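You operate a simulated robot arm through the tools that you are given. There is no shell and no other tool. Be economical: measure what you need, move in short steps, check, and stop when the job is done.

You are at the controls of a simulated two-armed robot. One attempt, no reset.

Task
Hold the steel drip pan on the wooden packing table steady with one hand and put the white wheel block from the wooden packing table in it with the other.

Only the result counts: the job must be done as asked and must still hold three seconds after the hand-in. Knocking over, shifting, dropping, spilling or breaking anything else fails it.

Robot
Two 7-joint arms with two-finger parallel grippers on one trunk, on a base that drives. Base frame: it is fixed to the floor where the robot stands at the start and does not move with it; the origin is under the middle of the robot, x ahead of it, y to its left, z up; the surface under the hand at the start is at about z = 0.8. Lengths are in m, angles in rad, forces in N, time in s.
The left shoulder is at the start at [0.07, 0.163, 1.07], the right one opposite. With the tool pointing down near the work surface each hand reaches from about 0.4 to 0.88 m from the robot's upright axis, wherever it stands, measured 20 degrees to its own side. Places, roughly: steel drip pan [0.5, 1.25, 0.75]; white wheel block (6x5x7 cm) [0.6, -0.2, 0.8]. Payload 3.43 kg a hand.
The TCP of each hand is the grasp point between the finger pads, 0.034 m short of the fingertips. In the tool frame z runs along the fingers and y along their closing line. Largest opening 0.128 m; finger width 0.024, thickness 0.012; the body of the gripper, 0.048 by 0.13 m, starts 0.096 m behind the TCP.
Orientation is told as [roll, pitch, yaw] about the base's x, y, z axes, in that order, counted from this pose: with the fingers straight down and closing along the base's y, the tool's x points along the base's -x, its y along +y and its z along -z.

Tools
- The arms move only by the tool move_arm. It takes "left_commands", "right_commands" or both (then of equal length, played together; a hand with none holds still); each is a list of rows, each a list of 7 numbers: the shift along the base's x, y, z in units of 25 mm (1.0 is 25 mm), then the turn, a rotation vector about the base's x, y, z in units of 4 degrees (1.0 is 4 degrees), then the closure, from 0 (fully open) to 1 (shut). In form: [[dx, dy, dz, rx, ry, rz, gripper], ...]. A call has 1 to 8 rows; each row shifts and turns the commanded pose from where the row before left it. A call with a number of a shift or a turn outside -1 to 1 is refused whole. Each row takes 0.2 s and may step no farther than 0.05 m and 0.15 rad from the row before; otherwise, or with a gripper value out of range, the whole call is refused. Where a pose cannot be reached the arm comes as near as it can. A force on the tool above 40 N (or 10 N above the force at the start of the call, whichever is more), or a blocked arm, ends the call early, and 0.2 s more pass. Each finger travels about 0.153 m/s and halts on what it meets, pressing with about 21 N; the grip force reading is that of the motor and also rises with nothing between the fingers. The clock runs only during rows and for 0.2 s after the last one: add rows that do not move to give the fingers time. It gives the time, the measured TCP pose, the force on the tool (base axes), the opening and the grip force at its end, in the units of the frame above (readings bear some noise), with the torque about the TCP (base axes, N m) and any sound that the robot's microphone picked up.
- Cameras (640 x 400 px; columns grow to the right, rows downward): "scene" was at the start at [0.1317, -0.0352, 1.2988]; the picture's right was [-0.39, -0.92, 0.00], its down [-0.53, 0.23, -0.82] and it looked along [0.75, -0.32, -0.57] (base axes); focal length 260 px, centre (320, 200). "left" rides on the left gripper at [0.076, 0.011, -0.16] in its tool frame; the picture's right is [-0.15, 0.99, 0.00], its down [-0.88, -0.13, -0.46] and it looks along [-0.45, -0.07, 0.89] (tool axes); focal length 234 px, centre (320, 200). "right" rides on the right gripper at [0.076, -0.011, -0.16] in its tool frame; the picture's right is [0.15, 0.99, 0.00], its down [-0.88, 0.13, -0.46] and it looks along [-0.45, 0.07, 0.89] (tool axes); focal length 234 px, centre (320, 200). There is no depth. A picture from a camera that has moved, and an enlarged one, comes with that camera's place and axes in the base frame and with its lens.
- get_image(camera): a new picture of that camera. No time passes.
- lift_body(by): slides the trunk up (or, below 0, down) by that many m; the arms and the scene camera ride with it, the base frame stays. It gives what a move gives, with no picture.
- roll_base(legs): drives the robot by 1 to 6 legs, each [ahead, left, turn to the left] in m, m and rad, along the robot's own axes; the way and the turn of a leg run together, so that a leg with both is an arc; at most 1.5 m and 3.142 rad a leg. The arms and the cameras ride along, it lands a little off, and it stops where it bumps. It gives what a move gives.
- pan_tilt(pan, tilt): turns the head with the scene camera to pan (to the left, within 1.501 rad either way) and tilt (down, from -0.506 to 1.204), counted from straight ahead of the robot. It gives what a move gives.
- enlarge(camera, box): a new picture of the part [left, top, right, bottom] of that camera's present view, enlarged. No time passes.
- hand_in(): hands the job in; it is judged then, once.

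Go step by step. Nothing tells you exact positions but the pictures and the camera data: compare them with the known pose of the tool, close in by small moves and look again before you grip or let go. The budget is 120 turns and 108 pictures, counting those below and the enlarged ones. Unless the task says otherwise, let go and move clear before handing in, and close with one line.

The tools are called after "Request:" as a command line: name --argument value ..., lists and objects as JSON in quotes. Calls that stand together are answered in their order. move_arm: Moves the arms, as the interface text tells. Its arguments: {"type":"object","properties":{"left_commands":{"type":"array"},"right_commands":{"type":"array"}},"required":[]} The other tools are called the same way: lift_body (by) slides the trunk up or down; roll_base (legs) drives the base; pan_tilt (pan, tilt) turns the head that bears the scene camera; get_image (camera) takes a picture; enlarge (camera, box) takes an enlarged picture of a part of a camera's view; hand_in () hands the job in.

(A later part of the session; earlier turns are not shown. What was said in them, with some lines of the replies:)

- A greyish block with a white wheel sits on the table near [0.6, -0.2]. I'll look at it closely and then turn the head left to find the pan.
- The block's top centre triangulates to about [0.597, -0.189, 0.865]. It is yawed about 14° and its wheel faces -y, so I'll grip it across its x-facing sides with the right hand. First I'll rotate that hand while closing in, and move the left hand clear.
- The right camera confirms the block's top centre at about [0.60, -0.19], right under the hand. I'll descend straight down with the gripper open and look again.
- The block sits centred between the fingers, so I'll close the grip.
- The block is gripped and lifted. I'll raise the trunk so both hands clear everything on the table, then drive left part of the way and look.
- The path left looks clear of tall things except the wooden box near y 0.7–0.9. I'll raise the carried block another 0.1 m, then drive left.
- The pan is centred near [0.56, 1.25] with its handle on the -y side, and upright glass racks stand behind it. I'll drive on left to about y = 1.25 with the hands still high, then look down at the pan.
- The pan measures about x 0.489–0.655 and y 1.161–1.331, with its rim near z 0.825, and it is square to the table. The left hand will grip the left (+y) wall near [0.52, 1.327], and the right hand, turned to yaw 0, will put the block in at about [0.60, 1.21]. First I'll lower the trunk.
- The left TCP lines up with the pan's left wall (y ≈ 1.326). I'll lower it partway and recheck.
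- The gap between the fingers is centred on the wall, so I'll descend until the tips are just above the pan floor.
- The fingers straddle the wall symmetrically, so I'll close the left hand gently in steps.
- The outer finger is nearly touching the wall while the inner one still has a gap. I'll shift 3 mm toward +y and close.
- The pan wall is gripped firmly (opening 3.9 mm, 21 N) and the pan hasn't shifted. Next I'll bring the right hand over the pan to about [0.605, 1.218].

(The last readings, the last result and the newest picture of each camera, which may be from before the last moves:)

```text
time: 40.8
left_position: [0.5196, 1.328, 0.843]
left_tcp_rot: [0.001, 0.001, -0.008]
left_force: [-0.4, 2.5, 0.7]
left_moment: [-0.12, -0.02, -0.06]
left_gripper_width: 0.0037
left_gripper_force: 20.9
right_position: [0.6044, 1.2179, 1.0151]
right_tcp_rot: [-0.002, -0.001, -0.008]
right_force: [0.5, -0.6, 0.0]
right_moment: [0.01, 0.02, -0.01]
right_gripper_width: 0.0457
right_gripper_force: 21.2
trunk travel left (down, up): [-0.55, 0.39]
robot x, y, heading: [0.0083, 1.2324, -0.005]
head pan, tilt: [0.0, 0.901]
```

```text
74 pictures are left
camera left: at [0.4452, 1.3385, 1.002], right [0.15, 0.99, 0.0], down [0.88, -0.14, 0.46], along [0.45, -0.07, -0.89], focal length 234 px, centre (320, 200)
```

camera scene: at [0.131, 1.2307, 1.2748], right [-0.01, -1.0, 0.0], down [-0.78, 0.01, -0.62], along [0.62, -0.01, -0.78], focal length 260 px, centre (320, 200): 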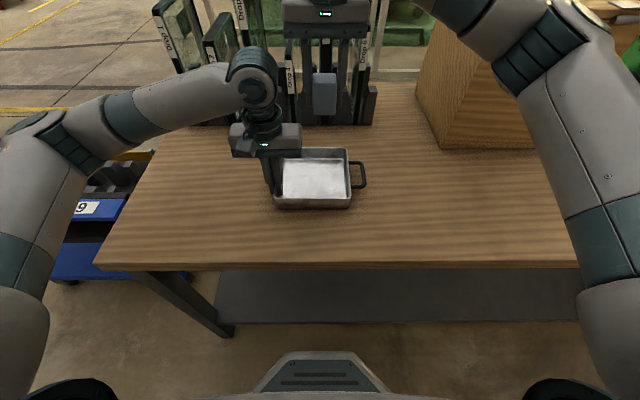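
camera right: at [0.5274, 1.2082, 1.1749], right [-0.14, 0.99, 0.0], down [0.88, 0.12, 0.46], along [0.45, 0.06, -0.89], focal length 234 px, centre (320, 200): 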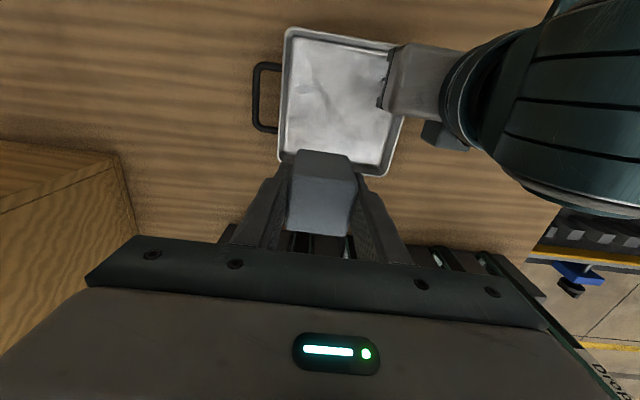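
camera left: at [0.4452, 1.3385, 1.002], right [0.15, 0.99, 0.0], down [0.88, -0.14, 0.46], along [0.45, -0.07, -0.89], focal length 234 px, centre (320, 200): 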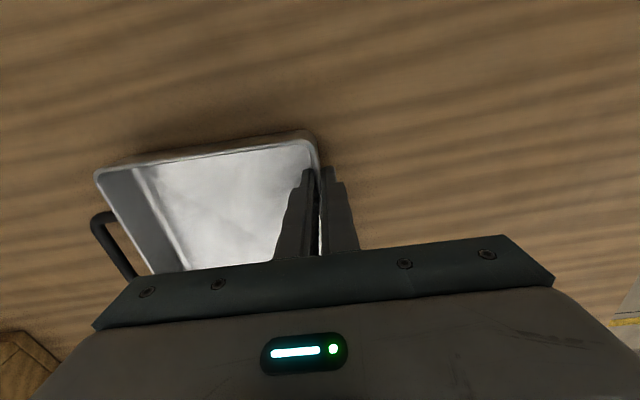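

The hands are clear of each other, but the far wall looks nearer than I measured (x ≈ 0.645). I'll shift to x = 0.59 while lowering, and stop with the block just above rim level.

Request:
move_arm --right_commands '[[-0.3, 0, -0.6, 0, 0, 0, 1], [-0.28, 0, -0.6, 0, 0, 0, 1], [0, 0, -0.6, 0, 0, 0, 1], [0, 0, -0.6, 0, 0, 0, 1], [0, 0, -0.6, 0, 0, 0, 1], [0, 0, -0.6, 0, 0, 0, 1], [0, 0, -0.6, 0, 0, 0, 1]]'

Request:
get_image --camera "right"

Request:
enlarge --camera "scene" --box '[220, 60, 400, 220]'

```text
time: 42.4
left_position: [0.521, 1.3273, 0.8431]
left_tcp_rot: [-0.001, 0.0, -0.008]
left_force: [0.2, -1.1, 1.1]
left_moment: [0.06, 0.07, -0.02]
left_gripper_width: 0.0035
left_gripper_force: 21.0
right_position: [0.5897, 1.2175, 0.9101]
right_tcp_rot: [-0.001, 0.0, -0.009]
right_force: [0.2, -0.5, -0.4]
right_moment: [0.0, -0.01, -0.02]
right_gripper_width: 0.0458
right_gripper_force: 21.0
trunk travel left (down, up): [-0.55, 0.39]
robot x, y, heading: [0.003, 1.2336, -0.01]
head pan, tilt: [0.0, 0.901]
```

```text
73 pictures are left
camera right: at [0.5131, 1.2071, 1.0693], right [-0.14, 0.99, 0.0], down [0.88, 0.12, 0.46], along [0.45, 0.06, -0.89], focal length 234 px, centre (320, 200)
```

right: 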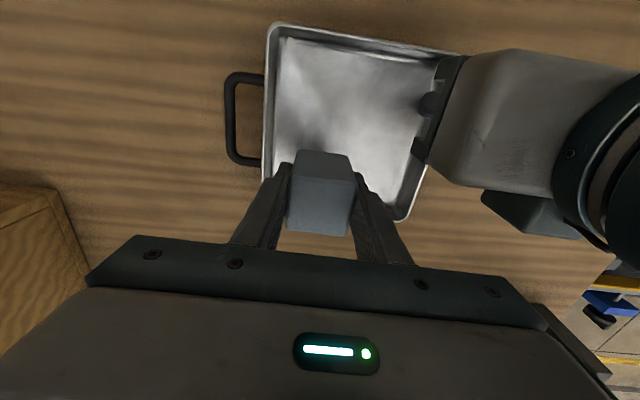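

```text
2.50 times, centred on (310, 140) of scene
camera zoom: at [0.131, 1.2303, 1.2748], right [-0.01, -1.0, 0.0], down [-0.78, 0.01, -0.62], along [0.62, -0.01, -0.78], focal length 650 px, centre (345, 350)
```

zoom: 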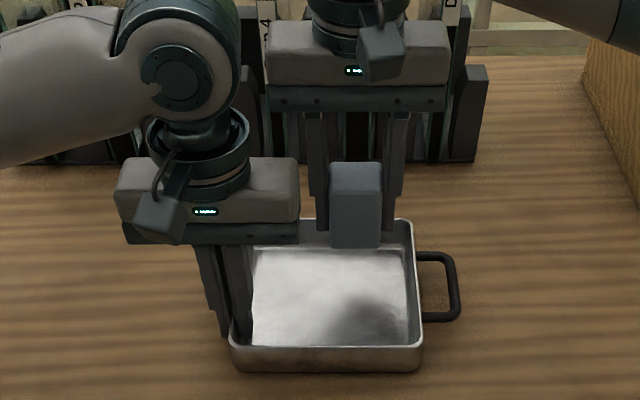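

The block is over the pan with clearance on every side. I'll lower it to just above the floor, then take tiny steps.

Request:
move_arm --right_commands '[[0, 0, -0.5, 0, 0, 0, 1], [0, 0, -0.5, 0, 0, 0, 1], [0, 0, -0.5, 0, 0, 0, 1], [0, 0, -0.5, 0, 0, 0, 1], [0, 0, -0.15, 0, 0, 0, 1], [0, 0, 0, 0, 0, 0, 1]]'

Request:
enlarge --camera "scene" --box '[220, 60, 400, 220]'

Request:
get_image --camera "right"

Request:
get_image --camera "left"

```text
time: 43.8
left_position: [0.5205, 1.3263, 0.8431]
left_tcp_rot: [0.001, 0.0, -0.008]
left_force: [-1.0, 0.2, 0.2]
left_moment: [-0.01, 0.07, -0.04]
left_gripper_width: 0.0038
left_gripper_force: 21.1
right_position: [0.5911, 1.2176, 0.8569]
right_tcp_rot: [-0.001, 0.001, -0.008]
right_force: [-0.6, 0.5, -1.3]
right_moment: [-0.01, -0.01, -0.01]
right_gripper_width: 0.0456
right_gripper_force: 20.7
trunk travel left (down, up): [-0.55, 0.39]
robot x, y, heading: [0.0044, 1.2314, -0.009]
head pan, tilt: [0.0, 0.901]
```

```text
2.50 times, centred on (310, 140) of scene
camera zoom: at [0.131, 1.2303, 1.2748], right [-0.01, -1.0, 0.0], down [-0.78, 0.01, -0.62], along [0.62, -0.01, -0.78], focal length 650 px, centre (345, 350)
```

zoom: 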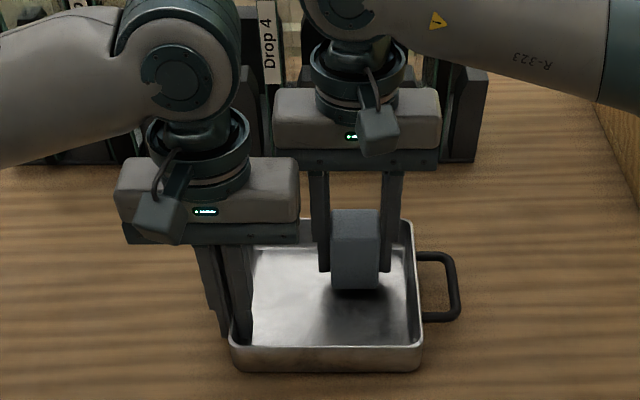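

```text
70 pictures are left
camera right: at [0.514, 1.207, 1.0164], right [-0.14, 0.99, 0.0], down [0.88, 0.12, 0.46], along [0.45, 0.06, -0.89], focal length 234 px, centre (320, 200)
```

right: 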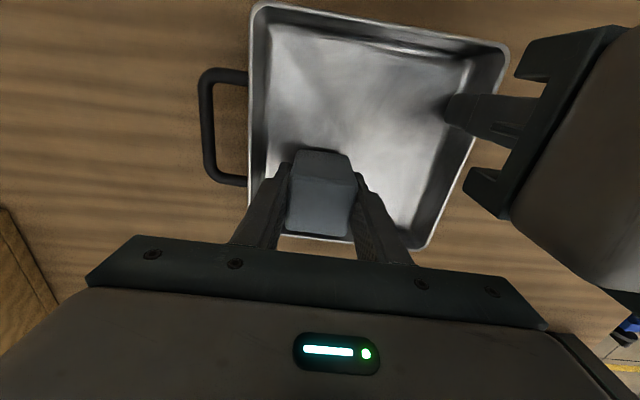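

```text
69 pictures are left
camera left: at [0.4452, 1.3382, 1.002], right [0.15, 0.99, 0.0], down [0.88, -0.14, 0.46], along [0.45, -0.07, -0.89], focal length 234 px, centre (320, 200)
```

left: 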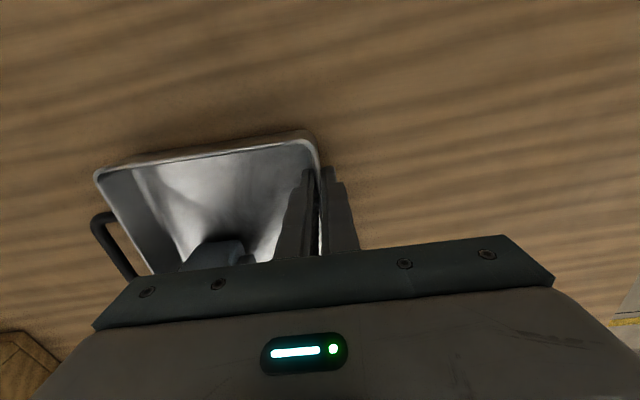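

The block is inside the pan, about 1 cm above the floor. I'll step down in 2 mm increments and watch the force.

Request:
move_arm --right_commands '[[0, 0, -0.1, 0, 0, 0, 1], [0, 0, -0.1, 0, 0, 0, 1], [0, 0, -0.1, 0, 0, 0, 1], [0, 0, 0, 0, 0, 0, 1]]'

```text
time: 44.8
left_position: [0.5203, 1.3258, 0.8431]
left_tcp_rot: [-0.002, 0.0, -0.009]
left_force: [-1.0, 0.4, -0.7]
left_moment: [-0.04, 0.03, 0.05]
left_gripper_width: 0.0036
left_gripper_force: 21.1
right_position: [0.5901, 1.2179, 0.8503]
right_tcp_rot: [0.001, 0.0, -0.008]
right_force: [0.8, -0.7, -1.4]
right_moment: [-0.02, 0.01, 0.04]
right_gripper_width: 0.0456
right_gripper_force: 21.2
trunk travel left (down, up): [-0.55, 0.39]
robot x, y, heading: [0.0073, 1.2301, -0.008]
head pan, tilt: [0.0, 0.901]
```

Request:
move_arm --right_commands '[[0, 0, -0.06, 0, 0, 0, 1], [0, 0, 0, 0, 0, 0, 1]]'

Request:
enlarge --camera "scene" --box '[280, 110, 360, 210]'

```text
time: 45.4
left_position: [0.5209, 1.3259, 0.8438]
left_tcp_rot: [0.002, 0.0, -0.008]
left_force: [-1.2, 1.2, 0.1]
left_moment: [-0.04, 0.03, -0.03]
left_gripper_width: 0.0035
left_gripper_force: 20.7
right_position: [0.5894, 1.2185, 0.8476]
right_tcp_rot: [0.0, 0.002, -0.009]
right_force: [0.3, 0.0, -1.6]
right_moment: [0.0, 0.0, -0.02]
right_gripper_width: 0.0457
right_gripper_force: 21.2
trunk travel left (down, up): [-0.55, 0.39]
robot x, y, heading: [0.0072, 1.2302, -0.006]
head pan, tilt: [0.0, 0.901]
```

```text
4.00 times, centred on (320, 160) of scene
camera zoom: at [0.131, 1.2303, 1.2748], right [-0.01, -1.0, 0.0], down [-0.78, 0.01, -0.62], along [0.62, -0.01, -0.78], focal length 1040 px, centre (320, 360)
```

zoom: 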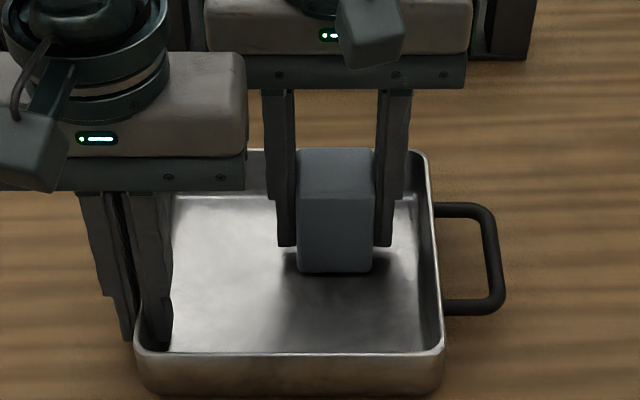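

There's no contact yet, so I'll keep going down in 1 mm steps.

Request:
move_arm --right_commands '[[0, 0, -0.04, 0, 0, 0, 1], [0, 0, -0.04, 0, 0, 0, 1], [0, 0, 0, 0, 0, 0, 1]]'

```text
time: 46.2
left_position: [0.5195, 1.3258, 0.8426]
left_tcp_rot: [0.0, -0.001, -0.009]
left_force: [3.5, -2.2, -2.8]
left_moment: [-0.02, 0.22, -0.02]
left_gripper_width: 0.0038
left_gripper_force: 21.0
right_position: [0.5897, 1.2178, 0.8471]
right_tcp_rot: [0.001, -0.004, -0.009]
right_force: [-0.8, 2.7, 11.0]
right_moment: [-0.01, 0.1, 0.02]
right_gripper_width: 0.0459
right_gripper_force: 20.9
trunk travel left (down, up): [-0.55, 0.39]
robot x, y, heading: [0.0073, 1.2315, -0.01]
head pan, tilt: [0.0, 0.901]
```

The block now rests on the pan floor (11 N upward). I'll ease off half a millimetre and open part-way.

Request:
move_arm --right_commands '[[0, 0, 0.02, 0, 0, 0, 1], [0, 0, 0, 0, 0, 0, 0.6], [0, 0, 0, 0, 0, 0, 0.48], [0, 0, 0, 0, 0, 0, 0.48]]'

Request:
enlarge --camera "scene" --box '[280, 110, 360, 210]'

```text
time: 47.2
left_position: [0.5205, 1.3264, 0.8428]
left_tcp_rot: [0.0, 0.0, -0.008]
left_force: [-1.2, 0.3, 0.2]
left_moment: [0.02, -0.11, -0.04]
left_gripper_width: 0.0036
left_gripper_force: 20.9
right_position: [0.5891, 1.217, 0.8468]
right_tcp_rot: [-0.002, -0.001, -0.009]
right_force: [-0.4, -0.2, -0.6]
right_moment: [-0.05, 0.02, -0.06]
right_gripper_width: 0.0666
right_gripper_force: 0.1
trunk travel left (down, up): [-0.55, 0.39]
robot x, y, heading: [0.0044, 1.2301, -0.006]
head pan, tilt: [0.0, 0.901]
```

```text
4.00 times, centred on (320, 160) of scene
camera zoom: at [0.131, 1.2303, 1.2748], right [-0.01, -1.0, 0.0], down [-0.78, 0.01, -0.62], along [0.62, -0.01, -0.78], focal length 1040 px, centre (320, 360)
```

zoom: 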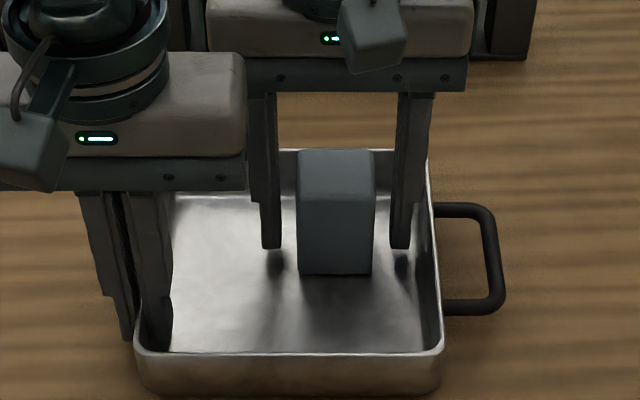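

The block stands free in the pan. I'll raise the right hand straight up and then away to its own side.

Request:
move_arm --right_commands '[[0, 0, 0.5, 0, 0, 0, 0.48], [0, 0, 0.8, 0, 0, 0, 0.48], [0, 0, 0.8, 0, 0, 0, 0.48], [0, 0, 0.8, 0, 0, 0, 0.48], [0, 0, 0.8, 0, 0, 0, 0.48], [0, 0, 0.8, 0, 0, 0, 0.48], [0, 0, 0.8, 0, 0, 0, 0.48], [0, 0, 0.8, 0, 0, 0, 0.48]]'

Request:
move_arm --right_commands '[[-0.3, -1, 0, 0, 0, 0, 0.48], [-0.3, -1, 0, 0, 0, 0, 0.48], [-0.3, -1, 0, 0, 0, 0, 0.48], [-0.3, -1, 0, 0, 0, 0, 0.48], [-0.3, -1, 0, 0, 0, 0, 0.48], [-0.3, -1, 0, 0, 0, 0, 0.48]]'

Request:
enlarge --camera "scene" --box '[220, 90, 400, 220]'

Request:
enlarge --camera "left" --box '[270, 120, 380, 260]'

```text
time: 49.0
left_position: [0.52, 1.3262, 0.8435]
left_tcp_rot: [-0.001, 0.001, -0.009]
left_force: [-1.0, 1.1, -0.3]
left_moment: [-0.01, -0.12, 0.02]
left_gripper_width: 0.0038
left_gripper_force: 21.1
right_position: [0.5899, 1.2165, 0.9983]
right_tcp_rot: [-0.001, 0.0, -0.007]
right_force: [0.5, -0.3, 0.1]
right_moment: [0.02, -0.02, -0.03]
right_gripper_width: 0.0666
right_gripper_force: 0.1
trunk travel left (down, up): [-0.55, 0.39]
robot x, y, heading: [0.004, 1.2355, -0.008]
head pan, tilt: [0.0, 0.901]
```

```text
time: 50.4
left_position: [0.5208, 1.327, 0.8425]
left_tcp_rot: [0.0, 0.001, -0.009]
left_force: [0.1, -0.9, -0.3]
left_moment: [-0.07, -0.09, -0.09]
left_gripper_width: 0.0037
left_gripper_force: 21.0
right_position: [0.5442, 1.0671, 0.9995]
right_tcp_rot: [0.0, -0.001, -0.01]
right_force: [0.3, 0.2, -0.4]
right_moment: [0.05, 0.0, -0.01]
right_gripper_width: 0.0666
right_gripper_force: 0.0
trunk travel left (down, up): [-0.55, 0.39]
robot x, y, heading: [0.0049, 1.2301, -0.006]
head pan, tilt: [0.0, 0.901]
```

```text
3.08 times, centred on (310, 155) of scene
camera zoom: at [0.1308, 1.2295, 1.2748], right [-0.01, -1.0, 0.0], down [-0.78, 0.01, -0.62], along [0.62, 0.0, -0.78], focal length 800 px, centre (351, 338)
```

zoom: 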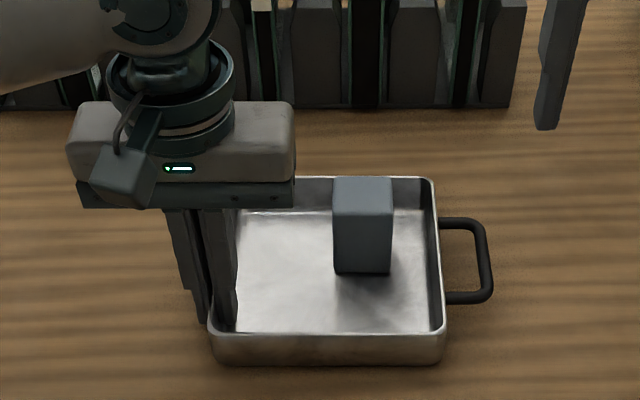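

```text
2.86 times, centred on (325, 190) of left
camera zoom: at [0.445, 1.3377, 1.002], right [0.15, 0.99, 0.0], down [0.88, -0.14, 0.46], along [0.45, -0.07, -0.89], focal length 669 px, centre (306, 229)
```

zoom: 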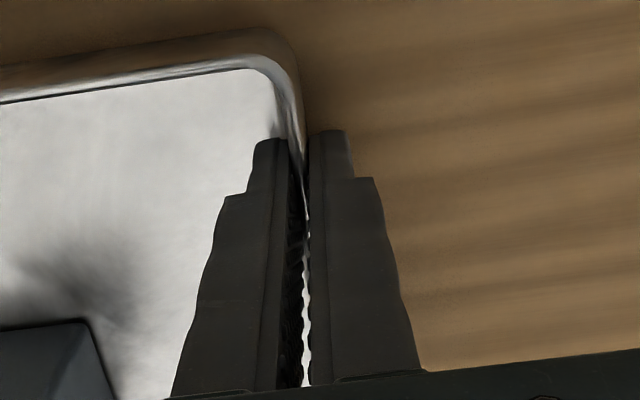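

The block is in the pan and the right hand is clear. I'll open the left hand and lift it straight up.

Request:
move_arm --left_commands '[[0, 0, 0, 0, 0, 0, 0.9], [0, 0, 0, 0, 0, 0, 0.75], [0, 0, 0, 0, 0, 0, 0.6], [0, 0, 0, 0, 0, 0, 0.6], [0, 0, 0.3, 0, 0, 0, 0.6], [0, 0, 0.6, 0, 0, 0, 0.6], [0, 0, 0.8, 0, 0, 0, 0.6], [0, 0, 0.8, 0, 0, 0, 0.6]]'

Request:
move_arm --left_commands '[[0, 0, 0.8, 0, 0, 0, 0.6], [0, 0, 0.8, 0, 0, 0, 0.6], [0, 0.5, 0.8, 0, 0, 0, 0.6], [0, 0.5, 0.8, 0, 0, 0, 0.6], [0, 0.5, 0, 0, 0, 0, 0.6], [0, 0, 0, 0, 0, 0, 0.6]]'

Request:
get_image --camera "scene"

Request:
get_image --camera "left"

```text
time: 52.2
left_position: [0.5194, 1.3277, 0.9043]
left_tcp_rot: [0.001, 0.0, -0.009]
left_force: [0.0, 0.3, -0.3]
left_moment: [0.0, 0.02, 0.0]
left_gripper_width: 0.0512
left_gripper_force: 0.1
right_position: [0.543, 1.0667, 0.9996]
right_tcp_rot: [0.0, -0.001, -0.009]
right_force: [0.2, -0.2, 0.7]
right_moment: [0.0, -0.02, -0.02]
right_gripper_width: 0.0668
right_gripper_force: 0.0
trunk travel left (down, up): [-0.55, 0.39]
robot x, y, heading: [0.0093, 1.229, -0.007]
head pan, tilt: [0.0, 0.901]
```

```text
time: 53.6
left_position: [0.5188, 1.364, 0.9863]
left_tcp_rot: [0.001, 0.002, -0.009]
left_force: [-0.1, 0.6, -0.2]
left_moment: [-0.01, 0.01, -0.03]
left_gripper_width: 0.0513
left_gripper_force: 0.0
right_position: [0.5435, 1.0677, 0.9983]
right_tcp_rot: [0.0, 0.0, -0.009]
right_force: [-0.1, 0.9, 0.3]
right_moment: [0.01, 0.0, -0.03]
right_gripper_width: 0.0668
right_gripper_force: 0.0
trunk travel left (down, up): [-0.55, 0.39]
robot x, y, heading: [0.0028, 1.2307, -0.007]
head pan, tilt: [0.0, 0.901]
```

```text
64 pictures are left
camera scene: at [0.1309, 1.2297, 1.2748], right [-0.01, -1.0, 0.0], down [-0.78, 0.01, -0.62], along [0.62, 0.0, -0.78], focal length 260 px, centre (320, 200)
```

scene: 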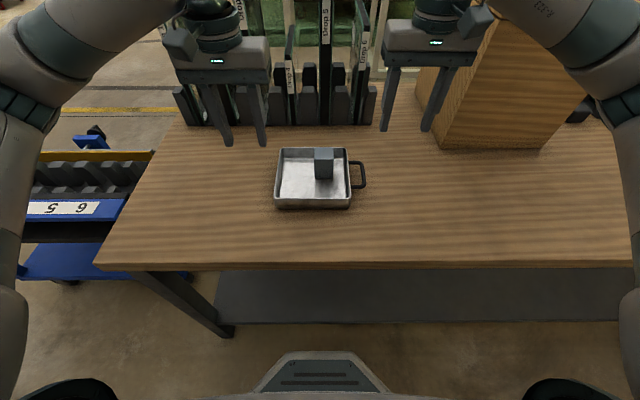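

```text
63 pictures are left
camera left: at [0.4438, 1.3764, 1.146], right [0.16, 0.99, 0.0], down [0.88, -0.14, 0.46], along [0.45, -0.07, -0.89], focal length 234 px, centre (320, 200)
```

left: 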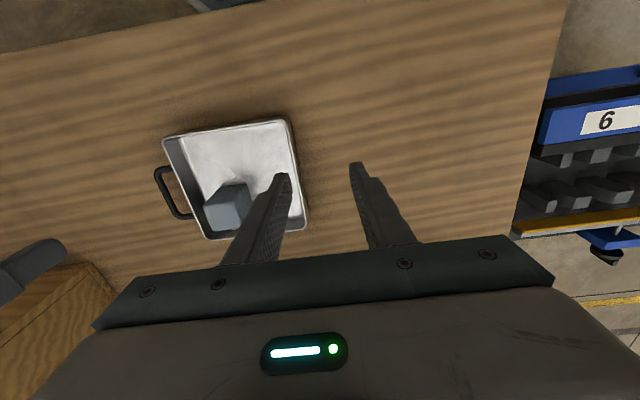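

The block stands in the pan, the pan is where it was, and both hands are clear, so I'm handing in.

Request:
hand_in

```text
The job is handed in.
```

The left hand held the steel drip pan by its wall while the right hand set the white wheel block inside. Both hands then let go and moved clear; the last pictures show the block standing in the pan and nothing else disturbed.
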